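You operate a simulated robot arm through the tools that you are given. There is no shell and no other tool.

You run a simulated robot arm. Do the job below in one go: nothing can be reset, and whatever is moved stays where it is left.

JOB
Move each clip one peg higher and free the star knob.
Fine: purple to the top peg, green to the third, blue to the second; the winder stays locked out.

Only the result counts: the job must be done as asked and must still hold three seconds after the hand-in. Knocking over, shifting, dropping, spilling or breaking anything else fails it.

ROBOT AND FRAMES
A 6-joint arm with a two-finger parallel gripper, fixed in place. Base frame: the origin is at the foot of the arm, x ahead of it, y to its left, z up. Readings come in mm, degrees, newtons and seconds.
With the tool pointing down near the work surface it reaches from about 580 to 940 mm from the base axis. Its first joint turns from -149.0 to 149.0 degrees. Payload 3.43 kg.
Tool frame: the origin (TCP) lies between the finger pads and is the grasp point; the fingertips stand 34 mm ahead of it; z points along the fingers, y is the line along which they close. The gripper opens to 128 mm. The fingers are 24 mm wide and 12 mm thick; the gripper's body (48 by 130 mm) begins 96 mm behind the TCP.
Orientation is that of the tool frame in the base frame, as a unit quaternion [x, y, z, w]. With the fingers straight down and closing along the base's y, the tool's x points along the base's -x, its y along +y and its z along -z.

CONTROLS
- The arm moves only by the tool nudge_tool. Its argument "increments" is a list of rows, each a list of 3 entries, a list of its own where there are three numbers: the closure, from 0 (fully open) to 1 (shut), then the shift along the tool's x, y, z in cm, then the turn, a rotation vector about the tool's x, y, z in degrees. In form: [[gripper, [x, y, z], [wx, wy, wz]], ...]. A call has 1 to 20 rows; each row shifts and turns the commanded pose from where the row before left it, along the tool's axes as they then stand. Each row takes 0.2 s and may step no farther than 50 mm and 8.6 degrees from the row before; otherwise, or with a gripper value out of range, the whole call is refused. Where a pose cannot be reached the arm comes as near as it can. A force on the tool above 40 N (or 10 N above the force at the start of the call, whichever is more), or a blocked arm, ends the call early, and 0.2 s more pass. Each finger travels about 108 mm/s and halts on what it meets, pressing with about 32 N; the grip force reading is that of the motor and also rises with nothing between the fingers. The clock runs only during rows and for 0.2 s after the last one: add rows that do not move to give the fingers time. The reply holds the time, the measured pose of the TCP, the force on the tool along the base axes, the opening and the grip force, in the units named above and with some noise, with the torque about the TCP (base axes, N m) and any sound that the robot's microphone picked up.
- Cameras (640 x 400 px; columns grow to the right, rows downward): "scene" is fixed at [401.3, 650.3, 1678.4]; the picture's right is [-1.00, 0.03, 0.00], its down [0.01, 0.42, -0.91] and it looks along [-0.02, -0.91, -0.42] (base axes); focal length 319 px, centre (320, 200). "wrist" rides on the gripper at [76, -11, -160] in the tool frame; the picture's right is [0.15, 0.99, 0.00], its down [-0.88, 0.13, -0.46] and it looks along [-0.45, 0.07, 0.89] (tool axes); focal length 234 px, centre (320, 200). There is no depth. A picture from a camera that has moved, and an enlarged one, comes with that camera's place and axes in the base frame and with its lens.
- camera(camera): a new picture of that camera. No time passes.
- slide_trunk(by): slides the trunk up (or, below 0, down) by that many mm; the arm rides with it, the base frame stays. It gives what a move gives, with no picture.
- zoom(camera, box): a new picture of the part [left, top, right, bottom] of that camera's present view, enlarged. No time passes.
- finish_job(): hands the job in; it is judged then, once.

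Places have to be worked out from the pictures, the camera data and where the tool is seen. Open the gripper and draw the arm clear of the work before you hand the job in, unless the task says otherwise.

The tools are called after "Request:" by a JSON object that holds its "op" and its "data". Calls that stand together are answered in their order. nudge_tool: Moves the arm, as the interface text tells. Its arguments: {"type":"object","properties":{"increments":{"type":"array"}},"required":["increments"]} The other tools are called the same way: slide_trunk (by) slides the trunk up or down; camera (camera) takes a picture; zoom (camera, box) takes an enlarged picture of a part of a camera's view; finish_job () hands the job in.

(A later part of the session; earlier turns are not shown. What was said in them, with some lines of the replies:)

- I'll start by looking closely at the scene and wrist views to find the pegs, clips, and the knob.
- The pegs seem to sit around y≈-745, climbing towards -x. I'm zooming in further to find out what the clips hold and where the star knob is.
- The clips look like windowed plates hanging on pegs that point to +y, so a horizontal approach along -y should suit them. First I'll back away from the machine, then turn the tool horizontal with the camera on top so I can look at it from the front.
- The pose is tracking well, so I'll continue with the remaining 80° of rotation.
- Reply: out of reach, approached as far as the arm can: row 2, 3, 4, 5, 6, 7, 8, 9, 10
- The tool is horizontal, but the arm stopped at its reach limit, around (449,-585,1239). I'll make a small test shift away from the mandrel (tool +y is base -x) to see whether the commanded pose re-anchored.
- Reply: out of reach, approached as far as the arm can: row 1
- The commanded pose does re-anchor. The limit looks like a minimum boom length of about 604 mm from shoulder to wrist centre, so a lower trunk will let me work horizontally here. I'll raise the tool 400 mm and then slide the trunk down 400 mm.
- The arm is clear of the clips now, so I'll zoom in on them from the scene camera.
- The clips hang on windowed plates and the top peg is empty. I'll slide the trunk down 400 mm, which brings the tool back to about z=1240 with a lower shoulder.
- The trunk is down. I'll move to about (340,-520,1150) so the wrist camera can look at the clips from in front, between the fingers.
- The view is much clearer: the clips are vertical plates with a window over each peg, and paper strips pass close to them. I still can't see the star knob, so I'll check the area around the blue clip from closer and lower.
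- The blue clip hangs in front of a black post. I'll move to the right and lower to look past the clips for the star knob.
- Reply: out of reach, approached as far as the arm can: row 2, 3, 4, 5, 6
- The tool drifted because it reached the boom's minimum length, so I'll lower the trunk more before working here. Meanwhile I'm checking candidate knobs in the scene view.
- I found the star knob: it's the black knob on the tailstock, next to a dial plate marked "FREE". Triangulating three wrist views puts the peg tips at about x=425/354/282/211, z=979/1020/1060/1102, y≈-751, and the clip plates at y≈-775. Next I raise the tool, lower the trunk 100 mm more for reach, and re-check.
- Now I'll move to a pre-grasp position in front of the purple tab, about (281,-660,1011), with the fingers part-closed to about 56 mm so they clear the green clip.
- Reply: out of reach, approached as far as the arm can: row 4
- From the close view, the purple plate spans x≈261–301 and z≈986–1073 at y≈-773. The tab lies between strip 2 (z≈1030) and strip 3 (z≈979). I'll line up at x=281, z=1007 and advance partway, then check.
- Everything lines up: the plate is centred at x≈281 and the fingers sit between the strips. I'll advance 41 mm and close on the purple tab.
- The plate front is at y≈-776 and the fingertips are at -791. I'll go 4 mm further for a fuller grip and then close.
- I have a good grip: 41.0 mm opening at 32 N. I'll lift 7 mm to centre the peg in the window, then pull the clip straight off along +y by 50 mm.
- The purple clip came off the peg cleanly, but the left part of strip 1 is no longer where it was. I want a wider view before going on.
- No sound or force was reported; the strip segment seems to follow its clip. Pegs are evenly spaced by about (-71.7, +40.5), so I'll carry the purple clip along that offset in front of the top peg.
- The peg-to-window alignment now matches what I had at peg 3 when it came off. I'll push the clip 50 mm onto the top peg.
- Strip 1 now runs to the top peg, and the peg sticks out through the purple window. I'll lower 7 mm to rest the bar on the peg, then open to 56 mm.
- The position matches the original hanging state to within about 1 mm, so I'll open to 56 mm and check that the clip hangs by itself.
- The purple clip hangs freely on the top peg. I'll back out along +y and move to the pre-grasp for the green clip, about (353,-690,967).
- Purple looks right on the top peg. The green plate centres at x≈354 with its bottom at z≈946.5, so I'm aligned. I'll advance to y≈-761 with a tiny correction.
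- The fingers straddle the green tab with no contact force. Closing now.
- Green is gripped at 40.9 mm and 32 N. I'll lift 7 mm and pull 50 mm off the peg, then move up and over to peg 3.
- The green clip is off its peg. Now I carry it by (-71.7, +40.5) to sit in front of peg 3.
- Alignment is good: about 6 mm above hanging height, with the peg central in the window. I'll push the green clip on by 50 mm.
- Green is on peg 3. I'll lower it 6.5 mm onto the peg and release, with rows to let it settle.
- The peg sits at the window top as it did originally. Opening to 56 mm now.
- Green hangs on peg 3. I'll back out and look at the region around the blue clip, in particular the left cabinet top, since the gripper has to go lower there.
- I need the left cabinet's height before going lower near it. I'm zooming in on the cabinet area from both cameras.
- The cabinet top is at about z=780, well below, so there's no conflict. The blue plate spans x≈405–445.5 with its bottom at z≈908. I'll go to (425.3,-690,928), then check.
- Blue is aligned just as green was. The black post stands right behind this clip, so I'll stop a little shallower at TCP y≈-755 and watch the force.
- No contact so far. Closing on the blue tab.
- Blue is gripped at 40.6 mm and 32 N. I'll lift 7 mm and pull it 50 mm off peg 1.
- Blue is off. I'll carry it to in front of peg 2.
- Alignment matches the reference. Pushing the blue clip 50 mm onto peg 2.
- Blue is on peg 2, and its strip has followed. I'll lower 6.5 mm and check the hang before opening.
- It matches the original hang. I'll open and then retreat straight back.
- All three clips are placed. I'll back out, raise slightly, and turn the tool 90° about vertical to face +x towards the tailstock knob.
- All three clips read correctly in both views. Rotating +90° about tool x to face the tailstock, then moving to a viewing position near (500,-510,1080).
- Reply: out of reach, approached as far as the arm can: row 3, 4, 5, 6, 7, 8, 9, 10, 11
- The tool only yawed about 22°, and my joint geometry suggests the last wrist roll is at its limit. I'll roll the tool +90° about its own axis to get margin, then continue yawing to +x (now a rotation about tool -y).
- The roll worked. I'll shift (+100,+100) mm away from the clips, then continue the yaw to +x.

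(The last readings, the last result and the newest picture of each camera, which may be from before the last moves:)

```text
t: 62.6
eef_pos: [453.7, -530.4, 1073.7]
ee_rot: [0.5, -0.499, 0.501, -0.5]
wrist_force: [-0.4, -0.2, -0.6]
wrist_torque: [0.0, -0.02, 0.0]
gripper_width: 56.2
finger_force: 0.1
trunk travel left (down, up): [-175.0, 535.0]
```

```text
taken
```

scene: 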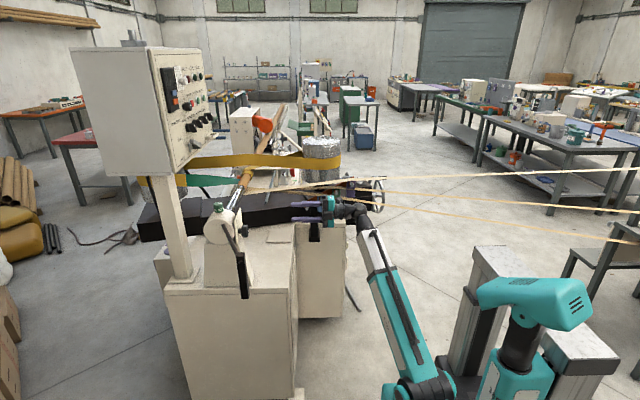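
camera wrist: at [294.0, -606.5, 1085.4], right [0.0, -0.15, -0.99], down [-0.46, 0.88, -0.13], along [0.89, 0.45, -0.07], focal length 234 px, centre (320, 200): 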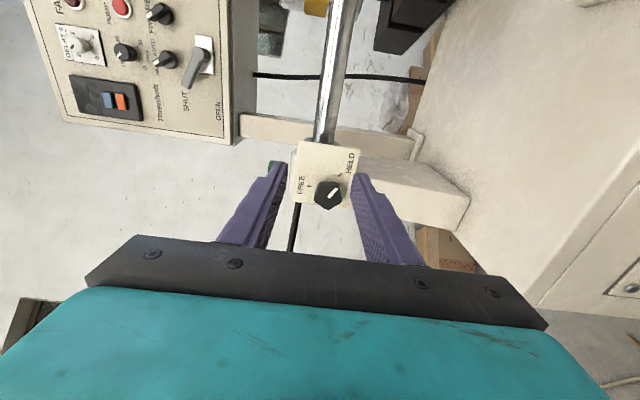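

The tool now faces +x, and the knob is visible with "FREE" and "HELD" marks. Zooming in to read the pointer.

Request:
{"op": "zoom", "data": {"camera": "wrist", "box": [270, 130, 390, 220]}}

Request:
{"op": "zoom", "data": {"camera": "wrist", "box": [285, 145, 365, 215]}}

Request:
{"op": "zoom", "data": {"camera": "scene", "box": [205, 195, 265, 245]}}

```text
4.44 times, centred on (330, 175) of wrist
camera zoom: at [294.0, -606.5, 1085.4], right [0.0, -0.15, -0.99], down [-0.46, 0.88, -0.13], along [0.89, 0.45, -0.07], focal length 1041 px, centre (276, 311)
```

zoom: 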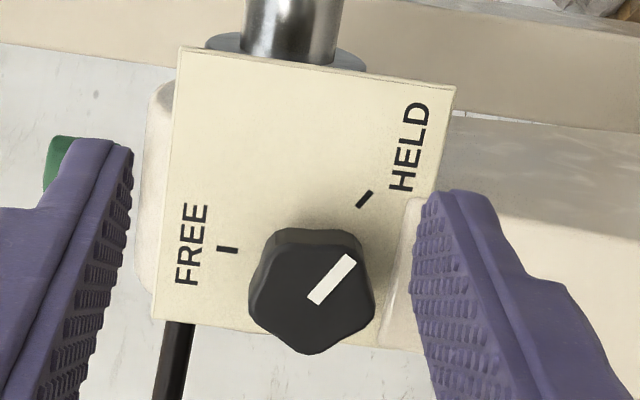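

```text
5.71 times, centred on (325, 180) of wrist
camera zoom: at [294.0, -606.5, 1085.4], right [0.0, -0.15, -0.99], down [-0.46, 0.88, -0.13], along [0.89, 0.45, -0.07], focal length 1338 px, centre (291, 314)
```

zoom: 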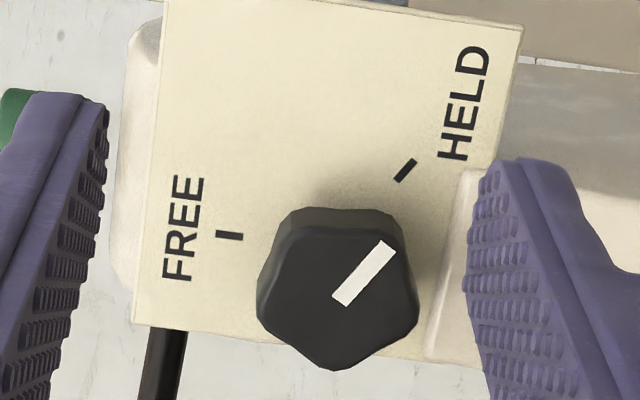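

```text
8.00 times, centred on (235, 220) of scene
camera zoom: at [401.3, 650.3, 1678.4], right [-1.0, 0.03, 0.0], down [0.01, 0.42, -0.91], along [-0.02, -0.91, -0.42], focal length 2553 px, centre (1000, 40)
```

zoom: 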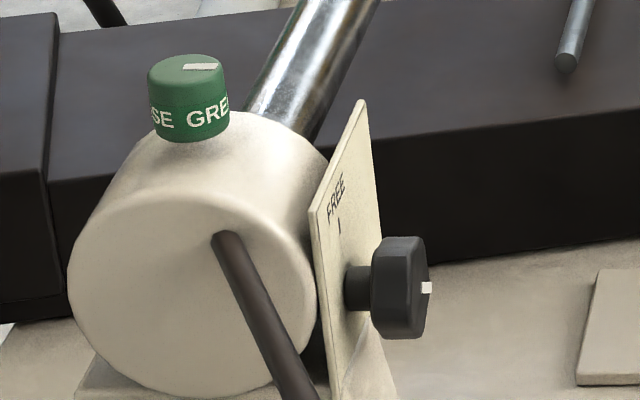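

The knob is a five-lobed star pointing at HELD. FREE is straight up, and HELD is about 120° clockwise from it seen facing the plate. I estimate the knob face at about (653,-433,1044), so I'll move in front of it for a closer view.

Request:
{"op": "nudge_tool", "data": {"increments": [[0.3, [-2.4, 0.72, 2.65], [0, 0, 0]], [0.3, [-2.4, 0.72, 2.65], [0, 0, 0]], [0.3, [-2.4, 0.72, 2.65], [0, 0, 0]], [0.3, [-2.4, 0.72, 2.65], [0, 0, 0]], [0.3, [0, 0, 0], [0, 0, 0]]]}}

Request:
{"op": "camera", "data": {"camera": "wrist"}}

Request:
{"op": "zoom", "data": {"camera": "wrist", "box": [250, 80, 410, 220]}}

Request:
{"op": "zoom", "data": {"camera": "scene", "box": [200, 170, 320, 260]}}

```text
t: 63.8
eef_pos: [559.2, -433.0, 1044.7]
ee_rot: [0.5, -0.5, 0.501, -0.499]
wrist_force: [-0.2, -0.3, -0.4]
wrist_torque: [-0.01, 0.03, -0.01]
gripper_width: 89.4
finger_force: 0.1
trunk travel left (down, up): [-175.0, 535.0]
```

```text
taken
camera wrist: at [400.5, -510.1, 1057.0], right [0.0, -0.15, -0.99], down [-0.45, 0.88, -0.13], along [0.89, 0.45, -0.07], focal length 234 px, centre (320, 200)
```

wrist: 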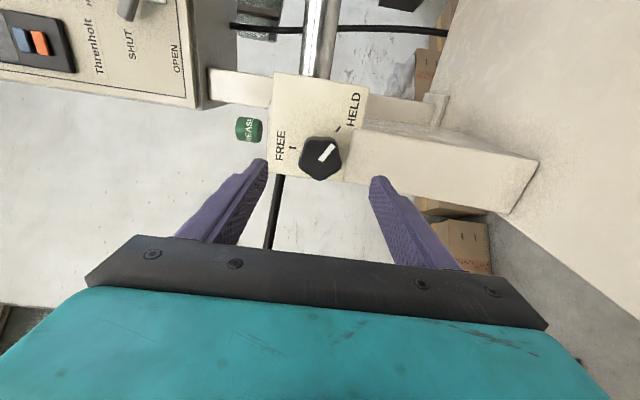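

```text
2.86 times, centred on (330, 150) of wrist
camera zoom: at [400.5, -510.1, 1057.0], right [0.0, -0.15, -0.99], down [-0.45, 0.88, -0.13], along [0.89, 0.45, -0.07], focal length 669 px, centre (291, 343)
```

zoom: 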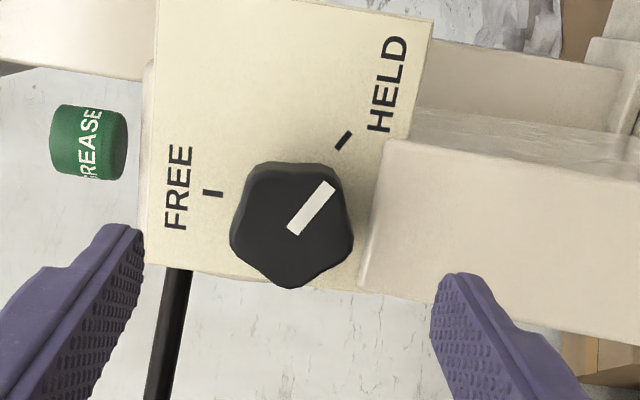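

```text
4.44 times, centred on (260, 215) of scene
camera zoom: at [401.3, 650.3, 1678.4], right [-1.0, 0.03, 0.0], down [0.01, 0.42, -0.91], along [-0.02, -0.91, -0.42], focal length 1418 px, centre (587, 133)
```

zoom: 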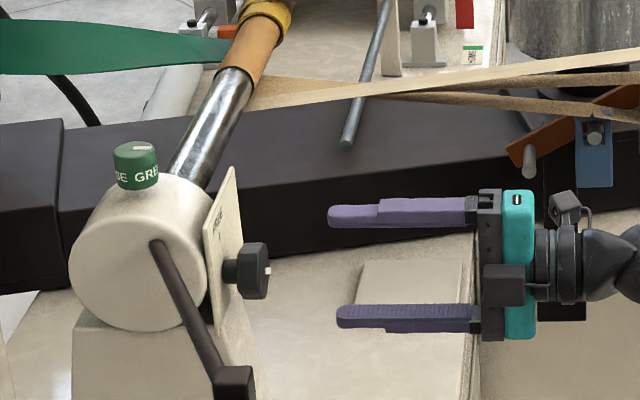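

I have the geometry now: knob axis at about (y,z)=(-431,1044), front face x≈654, plate x≈691, FREE at 0° and the pointer (on a lobe) at 119° clockwise. I'll roll the tool +119° so the fingers line up with the pointer axis; turning back -120° then ends at FREE inside the joint range.

Request:
{"op": "nudge_tool", "data": {"increments": [[0.45, [0, 0, 0], [0, 0, 8.5]], [0.45, [0, 0, 0], [0, 0, 8.5]], [0.45, [0, 0, 0], [0, 0, 8.5]], [0.45, [0, 0, 0], [0, 0, 8.5]], [0.45, [0, 0, 0], [0, 0, 8.5]], [0.45, [0, 0, 0], [0, 0, 8.5]], [0.45, [0, 0, 0], [0, 0, 8.5]], [0.45, [0, 0, 0], [0, 0, 8.5]], [0.45, [0, 0, 0], [0, 0, 8.5]], [0.45, [0, 0, 0], [0, 0, 8.5]], [0.45, [0, 0, 0], [0, 0, 8.5]], [0.45, [0, 0, 0], [0, 0, 8.5]], [0.45, [0, 0, 0], [0, 0, 8.5]], [0.45, [0, 0, 0], [0, 0, 8.5]], [0.45, [0, 0, 0], [0, 0, 0]]]}}

Request:
{"op": "camera", "data": {"camera": "wrist"}}

Request:
{"op": "zoom", "data": {"camera": "wrist", "box": [240, 80, 400, 220]}}

Request:
{"op": "zoom", "data": {"camera": "scene", "box": [200, 170, 320, 260]}}

```text
t: 67.0
eef_pos: [559.9, -434.1, 1044.6]
ee_rot: [0.178, 0.684, 0.178, 0.685]
wrist_force: [0.8, -0.4, -0.7]
wrist_torque: [-0.02, 0.0, 0.03]
gripper_width: 70.4
finger_force: 0.0
trunk travel left (down, up): [-175.0, 535.0]
```

```text
taken
camera wrist: at [400.9, -408.0, 974.1], right [0.0, 0.94, 0.35], down [-0.46, -0.31, 0.83], along [0.89, -0.16, 0.43], focal length 234 px, centre (320, 200)
```

wrist: 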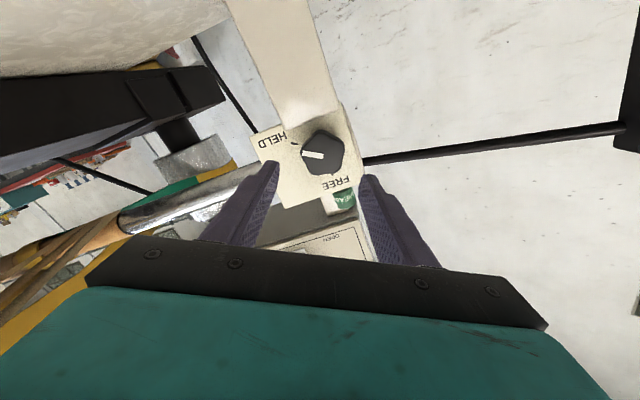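

```text
2.86 times, centred on (320, 150) of wrist
camera zoom: at [400.9, -408.0, 974.1], right [0.0, 0.94, 0.35], down [-0.46, -0.31, 0.83], along [0.89, -0.16, 0.43], focal length 669 px, centre (320, 343)
```

zoom: 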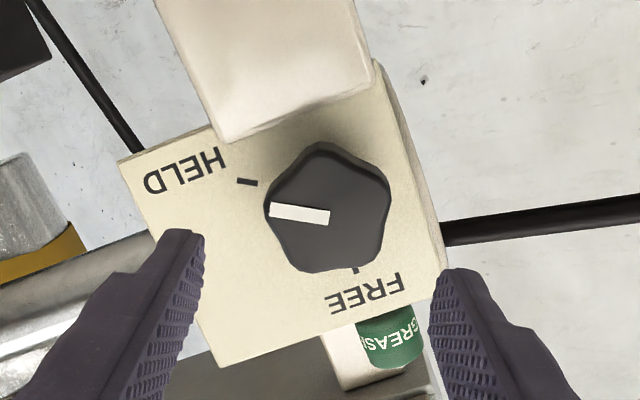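

```text
4.44 times, centred on (260, 215) of scene
camera zoom: at [401.3, 650.3, 1678.4], right [-1.0, 0.03, 0.0], down [0.01, 0.42, -0.91], along [-0.02, -0.91, -0.42], focal length 1418 px, centre (587, 133)
```

zoom: 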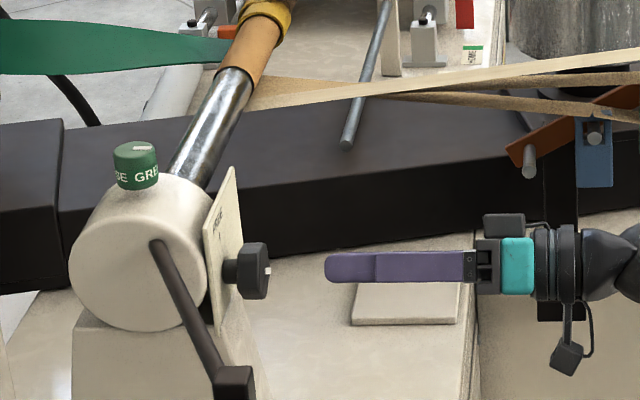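

The pointer now lies along the finger closing axis. Three views give the knob centre at (652.5,-431.2,1044.7). I'll advance 55 mm with a small correction and check alignment.

Request:
{"op": "nudge_tool", "data": {"increments": [[0.45, [0.14, 0, 1.5], [0, 0, 0]], [0.45, [0, 0, 2.0], [0, 0, 0]], [0.45, [0, 0, 2.0], [0, 0, 0]], [0.45, [0, 0, 0], [0, 0, 0]]]}}

Request:
{"op": "zoom", "data": {"camera": "wrist", "box": [230, 60, 410, 220]}}

Request:
{"op": "zoom", "data": {"camera": "scene", "box": [200, 180, 290, 250]}}

```text
t: 68.0
eef_pos: [614.7, -432.6, 1043.9]
ee_rot: [0.177, 0.684, 0.177, 0.685]
wrist_force: [-0.3, 0.1, 0.2]
wrist_torque: [0.0, -0.03, -0.02]
gripper_width: 70.4
finger_force: 0.0
trunk travel left (down, up): [-175.0, 535.0]
```

```text
2.50 times, centred on (320, 140) of wrist
camera zoom: at [456.2, -406.9, 972.7], right [0.0, 0.94, 0.35], down [-0.46, -0.31, 0.83], along [0.89, -0.16, 0.43], focal length 585 px, centre (320, 350)
```

zoom: 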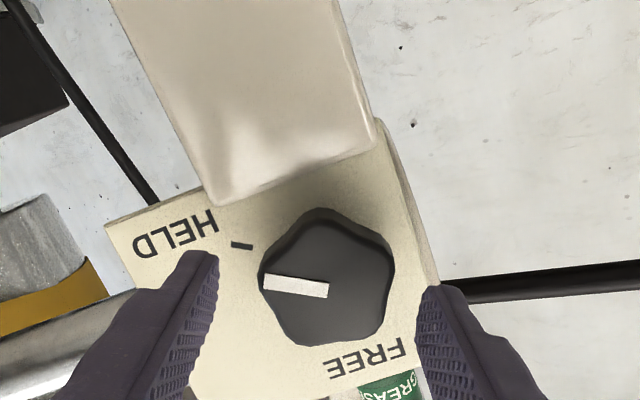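

```text
5.71 times, centred on (245, 215) of scene
camera zoom: at [401.3, 650.3, 1678.4], right [-1.0, 0.03, 0.0], down [0.01, 0.42, -0.91], along [-0.02, -0.91, -0.42], focal length 1824 px, centre (749, 114)
```

zoom: 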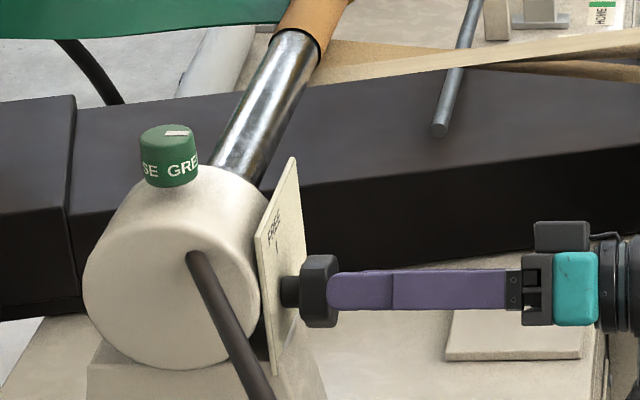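

The knob axis is at about +2 mm along tool y, which is what I want for a balanced lobe-to-flat grip. I'll advance 23 mm and close on the knob.

Request:
{"op": "nudge_tool", "data": {"increments": [[0.45, [0, 0, 1.2], [0, 0, 0]], [0.45, [0, 0, 1.1], [0, 0, 0]], [0.45, [0, 0, 0], [0, 0, 0]]]}}

Request:
{"op": "zoom", "data": {"camera": "wrist", "box": [230, 60, 410, 220]}}

Request:
{"op": "zoom", "data": {"camera": "scene", "box": [200, 180, 290, 250]}}

```text
t: 68.8
eef_pos: [638.2, -433.4, 1043.8]
ee_rot: [0.177, 0.684, 0.177, 0.685]
wrist_force: [0.4, 0.4, -0.2]
wrist_torque: [0.0, 0.03, -0.02]
gripper_width: 70.3
finger_force: 0.0
trunk travel left (down, up): [-175.0, 535.0]
```

```text
2.50 times, centred on (320, 140) of wrist
camera zoom: at [479.0, -407.0, 972.5], right [0.0, 0.94, 0.35], down [-0.46, -0.31, 0.83], along [0.89, -0.16, 0.43], focal length 585 px, centre (320, 350)
```

zoom: 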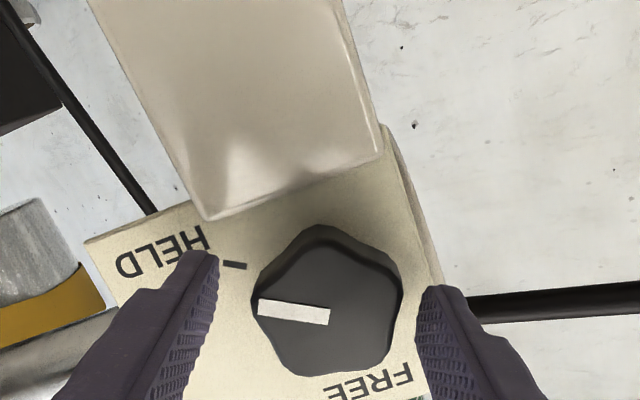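

```text
5.71 times, centred on (245, 215) of scene
camera zoom: at [401.3, 650.3, 1678.4], right [-1.0, 0.03, 0.0], down [0.01, 0.42, -0.91], along [-0.02, -0.91, -0.42], focal length 1824 px, centre (749, 114)
```

zoom: 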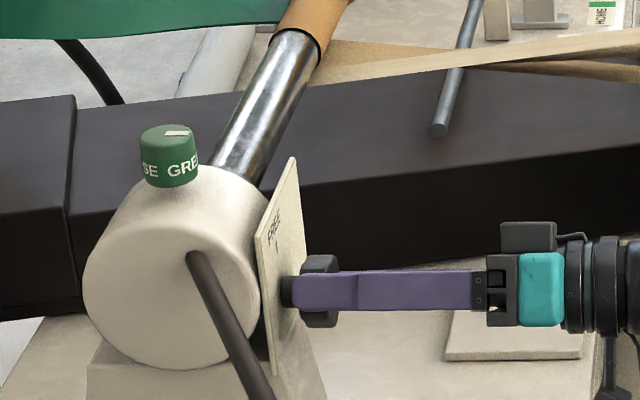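

Fingers straddle the knob with no contact yet. Closing gradually.

Request:
{"op": "nudge_tool", "data": {"increments": [[0.52, [0, 0, 0], [0, 0, 0]], [0.58, [0, 0, 0], [0, 0, 0]], [0.62, [0, 0, 0], [0, 0, 0]], [0.66, [0, 0, 0], [0, 0, 0]], [0.7, [0, 0, 0], [0, 0, 0]], [0.8, [0, 0, 0], [0, 0, 0]]]}}

Request:
{"op": "zoom", "data": {"camera": "wrist", "box": [230, 60, 410, 220]}}

```text
t: 70.2
eef_pos: [638.0, -429.6, 1044.9]
ee_rot: [0.176, 0.685, 0.177, 0.685]
wrist_force: [2.7, 13.4, 4.3]
wrist_torque: [-0.02, -0.03, 0.7]
gripper_width: 44.5
finger_force: 44.6
trunk travel left (down, up): [-175.0, 535.0]
```

```text
2.50 times, centred on (320, 140) of wrist
camera zoom: at [478.8, -405.0, 973.6], right [0.0, 0.94, 0.35], down [-0.46, -0.31, 0.83], along [0.89, -0.16, 0.43], focal length 585 px, centre (320, 350)
```

zoom: 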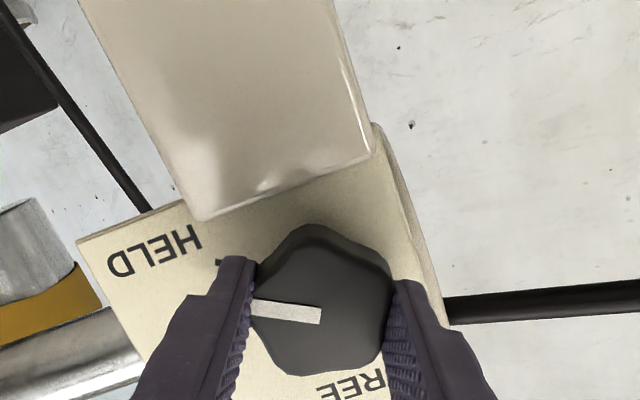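

Gripped at 44.5 mm, with about 14 N pushing the tool along +tool y, so my centring was about 2.5 mm off. I'll shift the command 2.5 mm that way to relieve it before turning.

Request:
{"op": "nudge_tool", "data": {"increments": [[0.8, [0, 0.13, 0], [0, 0, 0]], [0.8, [0, 0.12, 0], [0, 0, 0]], [0.8, [0, 0, 0], [0, 0, 0]]]}}

```text
t: 71.0
eef_pos: [637.8, -429.5, 1044.7]
ee_rot: [0.177, 0.685, 0.176, 0.685]
wrist_force: [1.7, 7.4, 1.9]
wrist_torque: [0.03, 0.17, 0.66]
gripper_width: 44.1
finger_force: 44.6
trunk travel left (down, up): [-175.0, 535.0]
```

The force halved and the TCP stayed put. Another 2.8 mm should zero it.

Request:
{"op": "nudge_tool", "data": {"increments": [[0.8, [0, 0.14, 0], [0, 0, 0]], [0.8, [0, 0.14, 0], [0, 0, 0]], [0.8, [0, 0, 0], [0, 0, 0]]]}}

```text
t: 71.8
eef_pos: [636.5, -430.4, 1045.1]
ee_rot: [0.178, 0.685, 0.176, 0.684]
wrist_force: [-1.7, -3.2, -8.5]
wrist_torque: [0.01, 0.06, -0.04]
gripper_width: 44.6
finger_force: 44.9
trunk travel left (down, up): [-175.0, 535.0]
```

Forces are small now. I'll start turning counter-clockwise (negative about tool z), 24° first, and check that the knob follows.

Request:
{"op": "nudge_tool", "data": {"increments": [[0.8, [0, -0.05, 0], [0, 0, -6]], [0.8, [0, 0, 0], [0, 0, -6]], [0.8, [0, 0, 0], [0, 0, -6]], [0.8, [0, 0, 0], [0, 0, -6]], [0.8, [0, 0, 0], [0, 0, 0]]]}}

Request:
{"op": "zoom", "data": {"camera": "wrist", "box": [230, 60, 410, 220]}}

```text
t: 73.0
eef_pos: [636.8, -428.8, 1046.1]
ee_rot: [0.032, 0.707, 0.03, 0.706]
wrist_force: [-4.8, -4.5, -12.9]
wrist_torque: [0.0, -0.24, -0.42]
gripper_width: 44.4
finger_force: 44.9
trunk travel left (down, up): [-175.0, 535.0]
```

```text
2.50 times, centred on (320, 140) of wrist
camera zoom: at [478.6, -435.7, 969.3], right [0.0, 1.0, -0.06], down [-0.46, 0.05, 0.89], along [0.89, 0.03, 0.45], focal length 585 px, centre (320, 350)
```

zoom: 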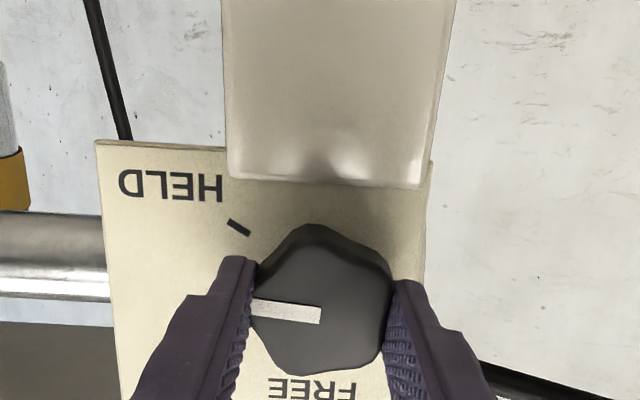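

The knob is turning with the gripper. About 13 N pushes the tool down, so I'll add a small compensating shift and continue another 24°.

Request:
{"op": "nudge_tool", "data": {"increments": [[0.8, [0.2, -0.1, -0.1], [0, 0, 0]], [0.8, [0.15, -0.05, 0], [0, 0, -6]], [0.8, [0, 0, 0], [0, 0, -6]], [0.8, [0, 0, 0], [0, 0, -6]], [0.8, [0, 0, 0], [0, 0, -6]], [0.8, [0, 0, 0], [0, 0, 0]]]}}

Request:
{"op": "zoom", "data": {"camera": "wrist", "box": [230, 60, 410, 220]}}

```text
t: 74.5
eef_pos: [636.3, -431.3, 1045.0]
ee_rot: [-0.116, 0.695, -0.119, 0.7]
wrist_force: [5.6, -1.4, 6.1]
wrist_torque: [-0.03, 1.14, 0.2]
gripper_width: 44.2
finger_force: 44.9
trunk travel left (down, up): [-175.0, 535.0]
stopped in row 6: the force on the tool passed its limit at 41 N (the readings are from after the stop); the commanded pose is now the measured one
```

```text
2.50 times, centred on (320, 140) of wrist
camera zoom: at [479.0, -466.3, 976.3], right [0.01, 0.89, -0.46], down [-0.46, 0.41, 0.79], along [0.89, 0.21, 0.41], focal length 585 px, centre (320, 350)
```

zoom: 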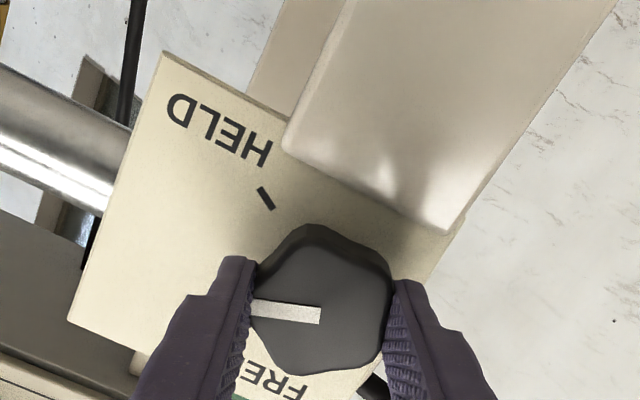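

The knob has turned about 48°, with the pointer still aligned to the fingers, but a 41 N peak stopped the call. The residual force is low again, so I'll continue in smaller steps.

Request:
{"op": "nudge_tool", "data": {"increments": [[0.8, [0, 0, 0], [0, 0, 0]], [0.8, [0, 0, 0], [0, 0, -4]], [0.8, [0, 0, 0], [0, 0, -4]], [0.8, [0, 0, 0], [0, 0, 0]]]}}

```text
t: 75.5
eef_pos: [637.2, -429.6, 1046.4]
ee_rot: [-0.164, 0.685, -0.167, 0.69]
wrist_force: [11.5, -2.2, 7.1]
wrist_torque: [0.01, -0.9, 1.25]
gripper_width: 44.4
finger_force: 44.8
trunk travel left (down, up): [-175.0, 535.0]
```

Couple torques of about 1 N·m suggest a slight misalignment building up. I'll open briefly and re-grip to relieve it before continuing.

Request:
{"op": "nudge_tool", "data": {"increments": [[0.58, [0, 0, 0], [0, 0, 0]], [0.55, [0, 0, 0], [0, 0, 0]], [0.55, [0, 0, 0], [0, 0, 0]]]}}

Request:
{"op": "zoom", "data": {"camera": "wrist", "box": [230, 60, 410, 220]}}

Request:
{"op": "zoom", "data": {"camera": "scene", "box": [200, 180, 290, 250]}}

```text
t: 76.2
eef_pos: [637.1, -430.5, 1044.2]
ee_rot: [-0.164, 0.685, -0.168, 0.69]
wrist_force: [-0.6, 0.2, -0.3]
wrist_torque: [0.0, -0.03, -0.02]
gripper_width: 57.5
finger_force: 0.1
trunk travel left (down, up): [-175.0, 535.0]
```

```text
2.50 times, centred on (320, 140) of wrist
camera zoom: at [478.1, -475.5, 981.8], right [0.01, 0.81, -0.58], down [-0.46, 0.52, 0.72], along [0.89, 0.26, 0.38], focal length 585 px, centre (320, 350)
```

zoom: 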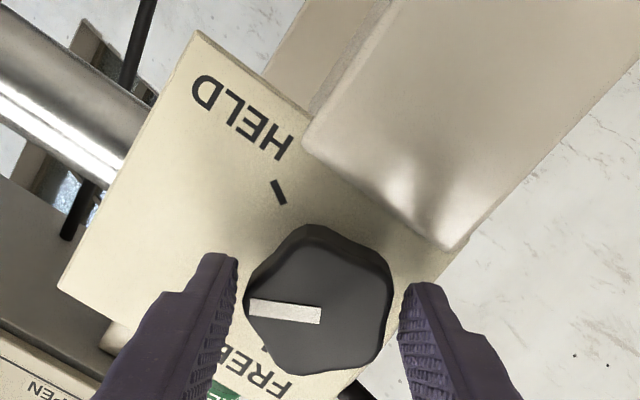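

```text
5.71 times, centred on (245, 215) of scene
camera zoom: at [401.3, 650.3, 1678.4], right [-1.0, 0.03, 0.0], down [0.01, 0.42, -0.91], along [-0.02, -0.91, -0.42], focal length 1824 px, centre (749, 114)
```

zoom: 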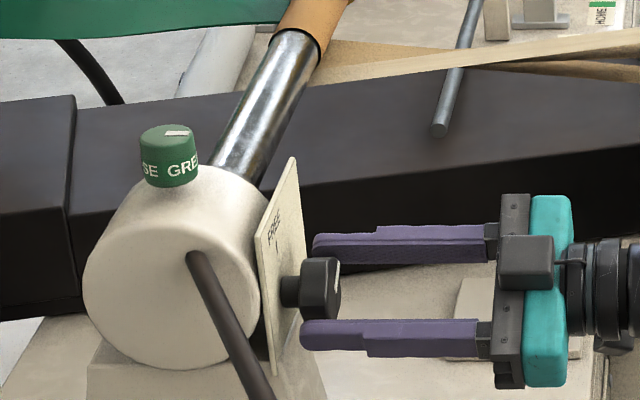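

The knob holds its position when released, and the gripper is centred on it. I'll correct the small tilt, re-grip, and turn another 20°.

Request:
{"op": "nudge_tool", "data": {"increments": [[0.55, [0, 0, 0], [-0.4, 0.3, 0]], [0.6, [0, 0, 0], [0, 0, 0]], [0.64, [0, 0, 0], [0, 0, 0]], [0.7, [0, 0, 0], [0, 0, 0]], [0.8, [0, 0, 0], [0, 0, 0]], [0.8, [0, 0, 0], [0, 0, 0]]]}}

```text
t: 77.7
eef_pos: [637.0, -430.1, 1045.3]
ee_rot: [-0.167, 0.687, -0.166, 0.687]
wrist_force: [-0.1, 0.5, 0.4]
wrist_torque: [0.02, 0.2, -0.2]
gripper_width: 44.3
finger_force: 45.1
trunk travel left (down, up): [-175.0, 535.0]
```

The re-grip is centred: forces under 1 N at 44.3 mm opening. Turning another 20°.

Request:
{"op": "nudge_tool", "data": {"increments": [[0.8, [0, 0, 0], [0, 0, -5]], [0.8, [0, 0, 0], [0, 0, -5]], [0.8, [0, 0, 0], [0, 0, -5]], [0.8, [0, 0, 0], [0, 0, -5]], [0.8, [0, 0, 0], [0, 0, 0]]]}}

Request:
{"op": "zoom", "data": {"camera": "wrist", "box": [230, 60, 410, 220]}}

```text
t: 78.8
eef_pos: [635.8, -429.5, 1045.3]
ee_rot: [-0.284, 0.648, -0.282, 0.648]
wrist_force: [-3.8, 2.4, -1.8]
wrist_torque: [0.0, 0.53, -1.04]
gripper_width: 44.0
finger_force: 45.0
trunk travel left (down, up): [-175.0, 535.0]
```

```text
2.50 times, centred on (320, 140) of wrist
camera zoom: at [477.9, -494.9, 1002.2], right [0.0, 0.57, -0.82], down [-0.46, 0.73, 0.5], along [0.89, 0.38, 0.26], focal length 585 px, centre (320, 350)
```

zoom: 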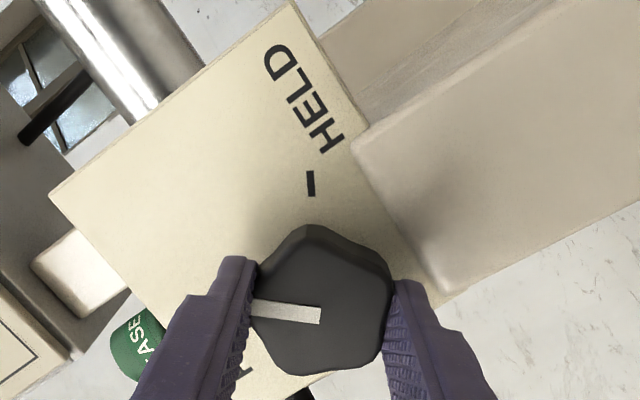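

Now at about 43°. I'll re-grip again to shed the side torque, then turn a further 21°.

Request:
{"op": "nudge_tool", "data": {"increments": [[0.56, [0, 0, 0], [0, 0, 0]], [0.55, [0, 0, 0], [0, 0, 0]], [0.6, [0, 0, 0], [0, 0, 0]], [0.64, [0, 0, 0], [0, 0, 0]], [0.7, [0, 0, 0], [0, 0, 0]], [0.8, [0, 0, 0], [0, 0, 0]], [0.8, [0, 0, 0], [0, 0, 0]]]}}

Request:
{"op": "nudge_tool", "data": {"increments": [[0.8, [0, 0, 0], [0, 0, -5]], [0.8, [0, 0, 0], [0, 0, -5]], [0.8, [0, 0, 0], [0, 0, -5]], [0.8, [0, 0, 0], [0, 0, -6]], [0.8, [0, 0, 0], [0, 0, 0]]]}}

Request:
{"op": "zoom", "data": {"camera": "wrist", "box": [230, 60, 410, 220]}}

```text
t: 80.5
eef_pos: [636.5, -430.9, 1045.6]
ee_rot: [-0.283, 0.648, -0.282, 0.648]
wrist_force: [0.4, 0.8, -2.8]
wrist_torque: [0.03, -0.09, 0.03]
gripper_width: 44.3
finger_force: 45.3
trunk travel left (down, up): [-175.0, 535.0]
```

```text
t: 81.7
eef_pos: [636.4, -431.0, 1046.1]
ee_rot: [-0.396, 0.586, -0.396, 0.585]
wrist_force: [2.2, 0.1, 1.1]
wrist_torque: [-0.06, 0.52, -0.47]
gripper_width: 44.1
finger_force: 45.1
trunk travel left (down, up): [-175.0, 535.0]
```

```text
2.50 times, centred on (320, 140) of wrist
camera zoom: at [478.2, -506.3, 1027.6], right [0.0, 0.23, -0.97], down [-0.46, 0.87, 0.21], along [0.89, 0.44, 0.11], focal length 585 px, centre (320, 350)
```

zoom: 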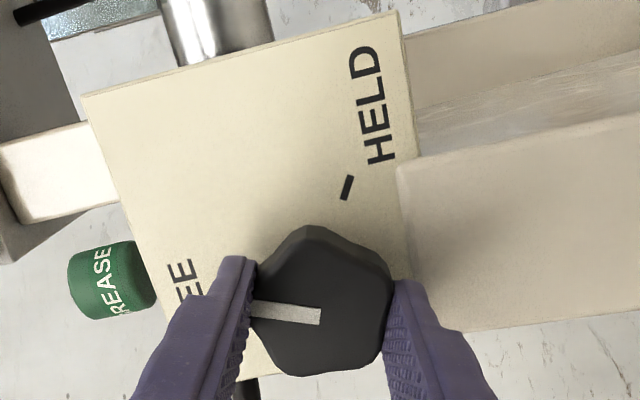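

Now at about 22°. The final 22° should bring the pointer to FREE.

Request:
{"op": "nudge_tool", "data": {"increments": [[0.8, [0, 0, 0], [0, 0, -5.5]], [0.8, [0, 0, 0], [0, 0, -5.5]], [0.8, [0, 0, 0], [0, 0, -5.5]], [0.8, [0, 0, 0], [0, 0, -5.5]], [0.8, [0, 0, 0], [0, 0, 0]]]}}

Request:
{"op": "zoom", "data": {"camera": "wrist", "box": [230, 60, 410, 220]}}

```text
t: 82.8
eef_pos: [636.8, -430.1, 1045.7]
ee_rot: [0.501, -0.499, 0.499, -0.5]
wrist_force: [2.2, 0.7, 0.3]
wrist_torque: [0.55, -0.26, -0.86]
gripper_width: 44.3
finger_force: 45.2
trunk travel left (down, up): [-175.0, 535.0]
```

```text
2.50 times, centred on (320, 140) of wrist
camera zoom: at [478.3, -507.7, 1056.8], right [0.0, -0.15, -0.99], down [-0.46, 0.88, -0.13], along [0.89, 0.45, -0.07], focal length 585 px, centre (320, 350)
```

zoom: 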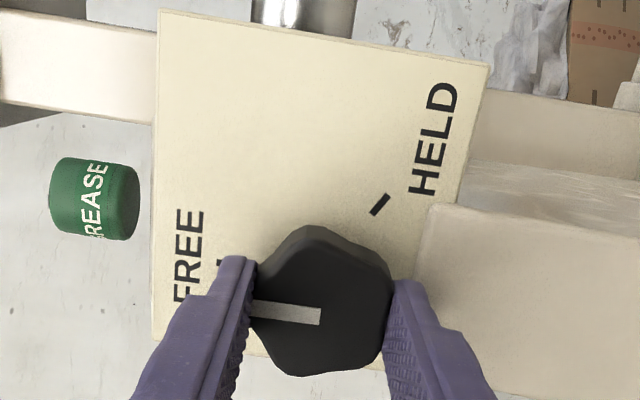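

A 0.55 N·m reaction about the knob axis suggests the stop at FREE has been reached. I'll open and back off to check the pointer.

Request:
{"op": "nudge_tool", "data": {"increments": [[0.6, [0, 0, 0], [0, 0, 0]], [0.5, [0, 0, 0], [0, 0, 0]], [0.4, [0, 0, 0], [0, 0, 0]], [0.4, [0, 0, 0], [0, 0, 0]], [0.4, [0, 0, -2.5], [0, 0, 0]], [0.4, [0, 0, -2.5], [0, 0, 0]], [0.4, [0, 0, -2.5], [0, 0, 0]], [0.4, [0, 0, 0], [0, 0, 0]]]}}

Request:
{"op": "zoom", "data": {"camera": "wrist", "box": [250, 80, 410, 220]}}

Request:
{"op": "zoom", "data": {"camera": "scene", "box": [200, 190, 270, 245]}}

```text
t: 84.7
eef_pos: [562.3, -429.7, 1045.3]
ee_rot: [0.501, -0.499, 0.499, -0.5]
wrist_force: [-1.6, 0.9, -0.6]
wrist_torque: [0.01, 0.04, 0.01]
gripper_width: 76.8
finger_force: 0.1
trunk travel left (down, up): [-175.0, 535.0]
```

```text
2.86 times, centred on (330, 150) of wrist
camera zoom: at [402.7, -507.1, 1057.2], right [0.0, -0.15, -0.99], down [-0.46, 0.88, -0.13], along [0.89, 0.45, -0.07], focal length 669 px, centre (291, 343)
```

zoom: 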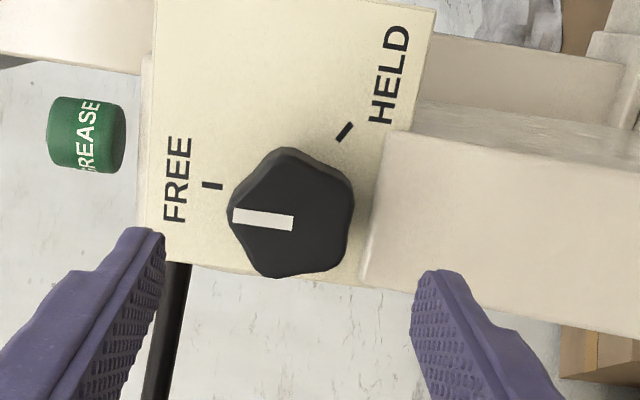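

```text
7.27 times, centred on (235, 218) of scene
camera zoom: at [401.3, 650.3, 1678.4], right [-1.0, 0.03, 0.0], down [0.01, 0.42, -0.91], along [-0.02, -0.91, -0.42], focal length 2321 px, centre (938, 73)
```

zoom: 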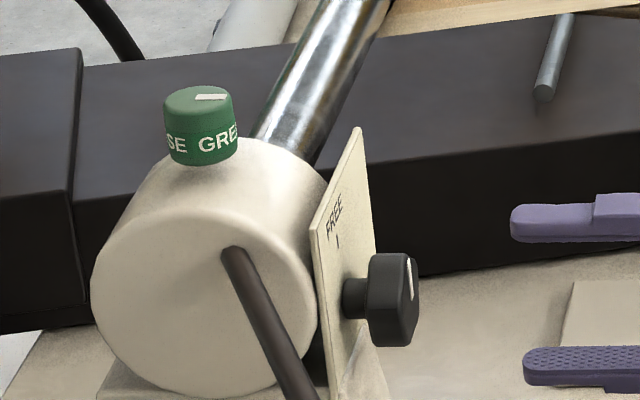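

The pointer is straight up at the FREE mark, within about 2°. I'll open fully, draw the arm back and up, and verify everything.

Request:
{"op": "nudge_tool", "data": {"increments": [[0.2, [0, 0, -2.5], [0, 0, 0]], [0, [0, -1, -2.5], [0, 0, 0]], [0, [0, -3, -2.5], [0, 0, 0]], [0, [0, -3, -2.5], [0, 0, 0]], [0, [0, -3, 0], [0, 0, 0]], [0, [0, -3, 0], [0, 0, 0]], [0, [0, 0, 0], [0, 0, 0]]]}}

Request:
{"op": "camera", "data": {"camera": "scene"}}

Request:
{"op": "zoom", "data": {"camera": "scene", "box": [290, 160, 370, 220]}}

Request:
{"op": "zoom", "data": {"camera": "scene", "box": [150, 50, 270, 250]}}

```text
t: 86.2
eef_pos: [461.9, -432.0, 1175.0]
ee_rot: [0.501, -0.5, 0.5, -0.499]
wrist_force: [-0.1, -0.3, 0.9]
wrist_torque: [-0.01, 0.05, 0.0]
gripper_width: 128.1
finger_force: 0.0
trunk travel left (down, up): [-175.0, 535.0]
```

```text
taken
```

scene: 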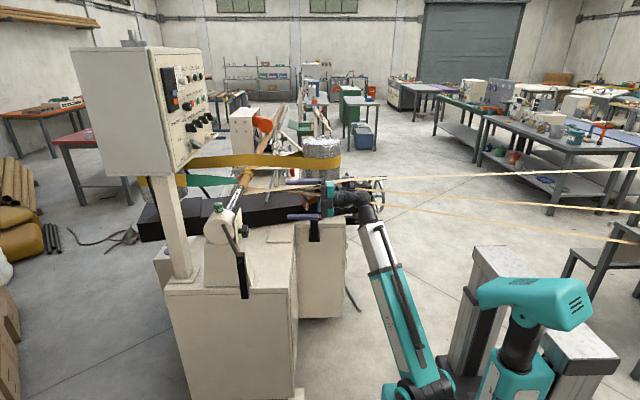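

```text
6.67 times, centred on (330, 190) of scene
camera zoom: at [401.3, 650.3, 1678.4], right [-1.0, 0.03, 0.0], down [0.01, 0.42, -0.91], along [-0.02, -0.91, -0.42], focal length 2128 px, centre (253, 267)
```

zoom: 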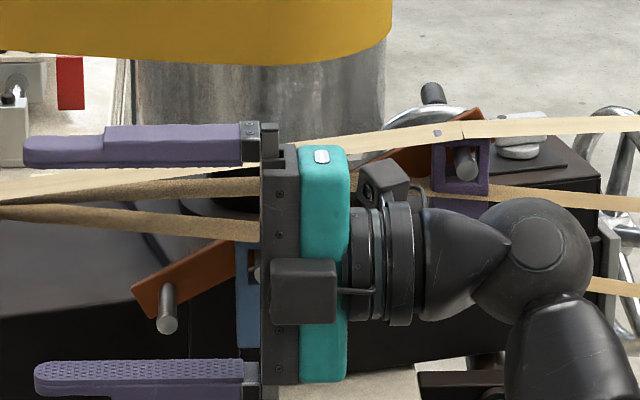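

```text
2.00 times, centred on (210, 150) of scene
camera zoom: at [401.3, 650.3, 1678.4], right [-1.0, 0.03, 0.0], down [0.01, 0.42, -0.91], along [-0.02, -0.91, -0.42], focal length 638 px, centre (540, 300)
```

zoom: 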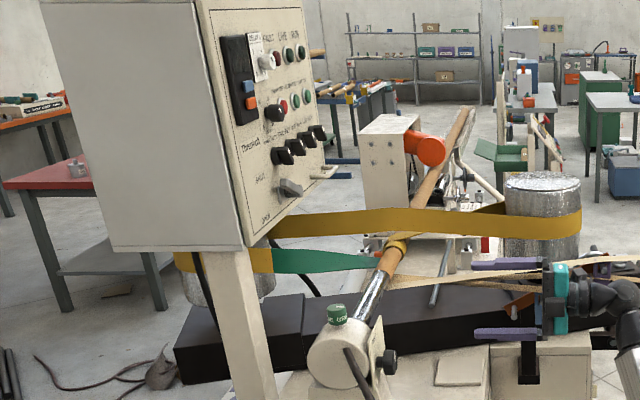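

The gripper blocks the view of the clips, so I'll raise it another 200 mm for a final check.

Request:
{"op": "nudge_tool", "data": {"increments": [[0, [0, -4, 0], [0, 0, 0]], [0, [0, -4, 0], [0, 0, 0]], [0, [0, -4, 0], [0, 0, 0]], [0, [0, -4, 0], [0, 0, 0]], [0, [0, -4, 0], [0, 0, 0]], [0, [0, 0, 0], [0, 0, 0]]]}}

Request:
{"op": "zoom", "data": {"camera": "scene", "box": [290, 160, 370, 220]}}

Request:
{"op": "zoom", "data": {"camera": "scene", "box": [205, 190, 265, 245]}}

Request:
{"op": "camera", "data": {"camera": "scene"}}

```text
t: 87.7
eef_pos: [490.2, -505.0, 1303.0]
ee_rot: [0.501, -0.498, 0.5, -0.5]
wrist_force: [-0.1, -0.3, -0.2]
wrist_torque: [0.05, 0.0, -0.01]
gripper_width: 127.9
finger_force: 0.1
out of reach, approached as far as the arm can: row 2, 3, 4, 5
trunk travel left (down, up): [-175.0, 535.0]
```

```text
6.67 times, centred on (330, 190) of scene
camera zoom: at [401.3, 650.3, 1678.4], right [-1.0, 0.03, 0.0], down [0.01, 0.42, -0.91], along [-0.02, -0.91, -0.42], focal length 2128 px, centre (253, 267)
```

zoom: 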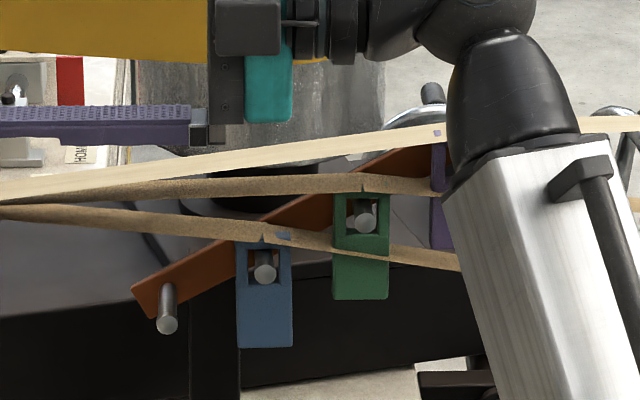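

```text
7.27 times, centred on (235, 218) of scene
camera zoom: at [401.3, 650.3, 1678.4], right [-1.0, 0.03, 0.0], down [0.01, 0.42, -0.91], along [-0.02, -0.91, -0.42], focal length 2321 px, centre (938, 73)
```

zoom: 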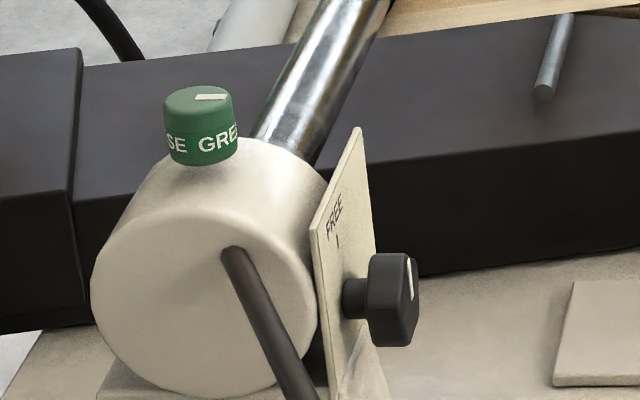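

```text
taken
```

scene: 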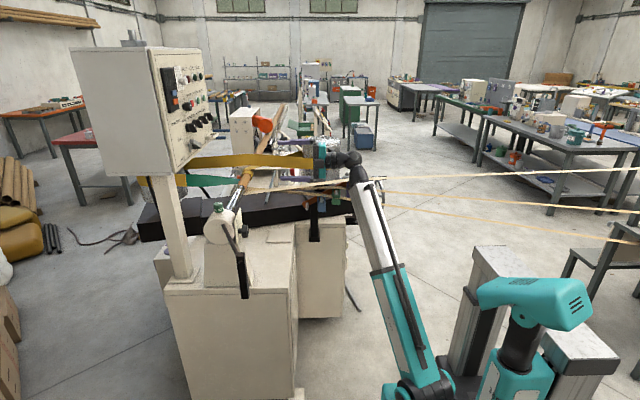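

Blue is on peg 2, green is on peg 3, and the knob points to FREE. I'll shift the arm a little to -x so the purple clip on the top peg comes out from behind the boom.

Request:
{"op": "nudge_tool", "data": {"increments": [[0, [0, 1, -3], [0, 0, 0]], [0, [0, 1, -3], [0, 0, 0]], [0, [0, 1, -3], [0, 0, 0]], [0, [0, 0, 0], [0, 0, 0]], [0, [0, 0, 0], [0, 0, 0]]]}}

Request:
{"op": "zoom", "data": {"camera": "scene", "box": [290, 160, 370, 220]}}

```text
t: 88.8
eef_pos: [400.0, -505.8, 1273.6]
ee_rot: [0.501, -0.5, 0.499, -0.5]
wrist_force: [0.6, 0.3, -0.9]
wrist_torque: [0.0, -0.04, 0.01]
gripper_width: 128.0
finger_force: 0.0
trunk travel left (down, up): [-175.0, 535.0]
```

```text
6.67 times, centred on (330, 190) of scene
camera zoom: at [401.3, 650.3, 1678.4], right [-1.0, 0.03, 0.0], down [0.01, 0.42, -0.91], along [-0.02, -0.91, -0.42], focal length 2128 px, centre (253, 267)
```

zoom: 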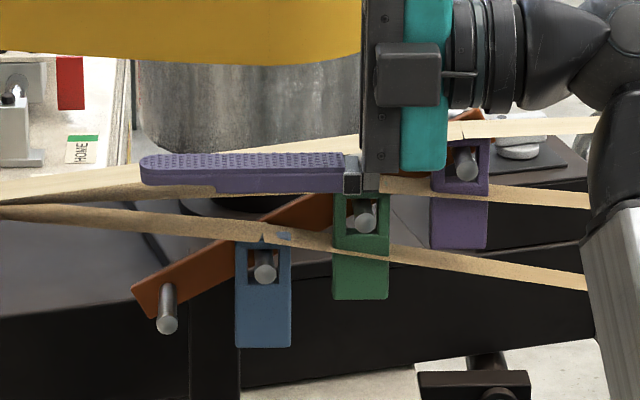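

All three clips are confirmed: purple on the top peg, green on the third and blue on the second, with the lowest peg empty. The star knob points to FREE, no winder controls were touched, and the gripper is open and clear of the work, so I'm handing in.

Request:
{"op": "finish_job", "data": {}}

```text
The job is handed in.
```

The job is done and handed in. The clips and the knob both checked out in the last camera views before hand-in.

- **Clips:** purple is on the top peg, green on the third and blue on the second. Each hangs freely on its peg, and the lowest peg is empty.
- **Star knob:** it is turned from HELD to FREE, with the pointer within about 2° of the FREE mark. One turning step stopped early on a brief 41 N force peak. I re-gripped and finished the turn in smaller steps.
- **Winder:** I touched none of its controls, so it stays locked out.

The gripper is open and the arm is drawn clear of the work. I saw nothing else moved or knocked over.
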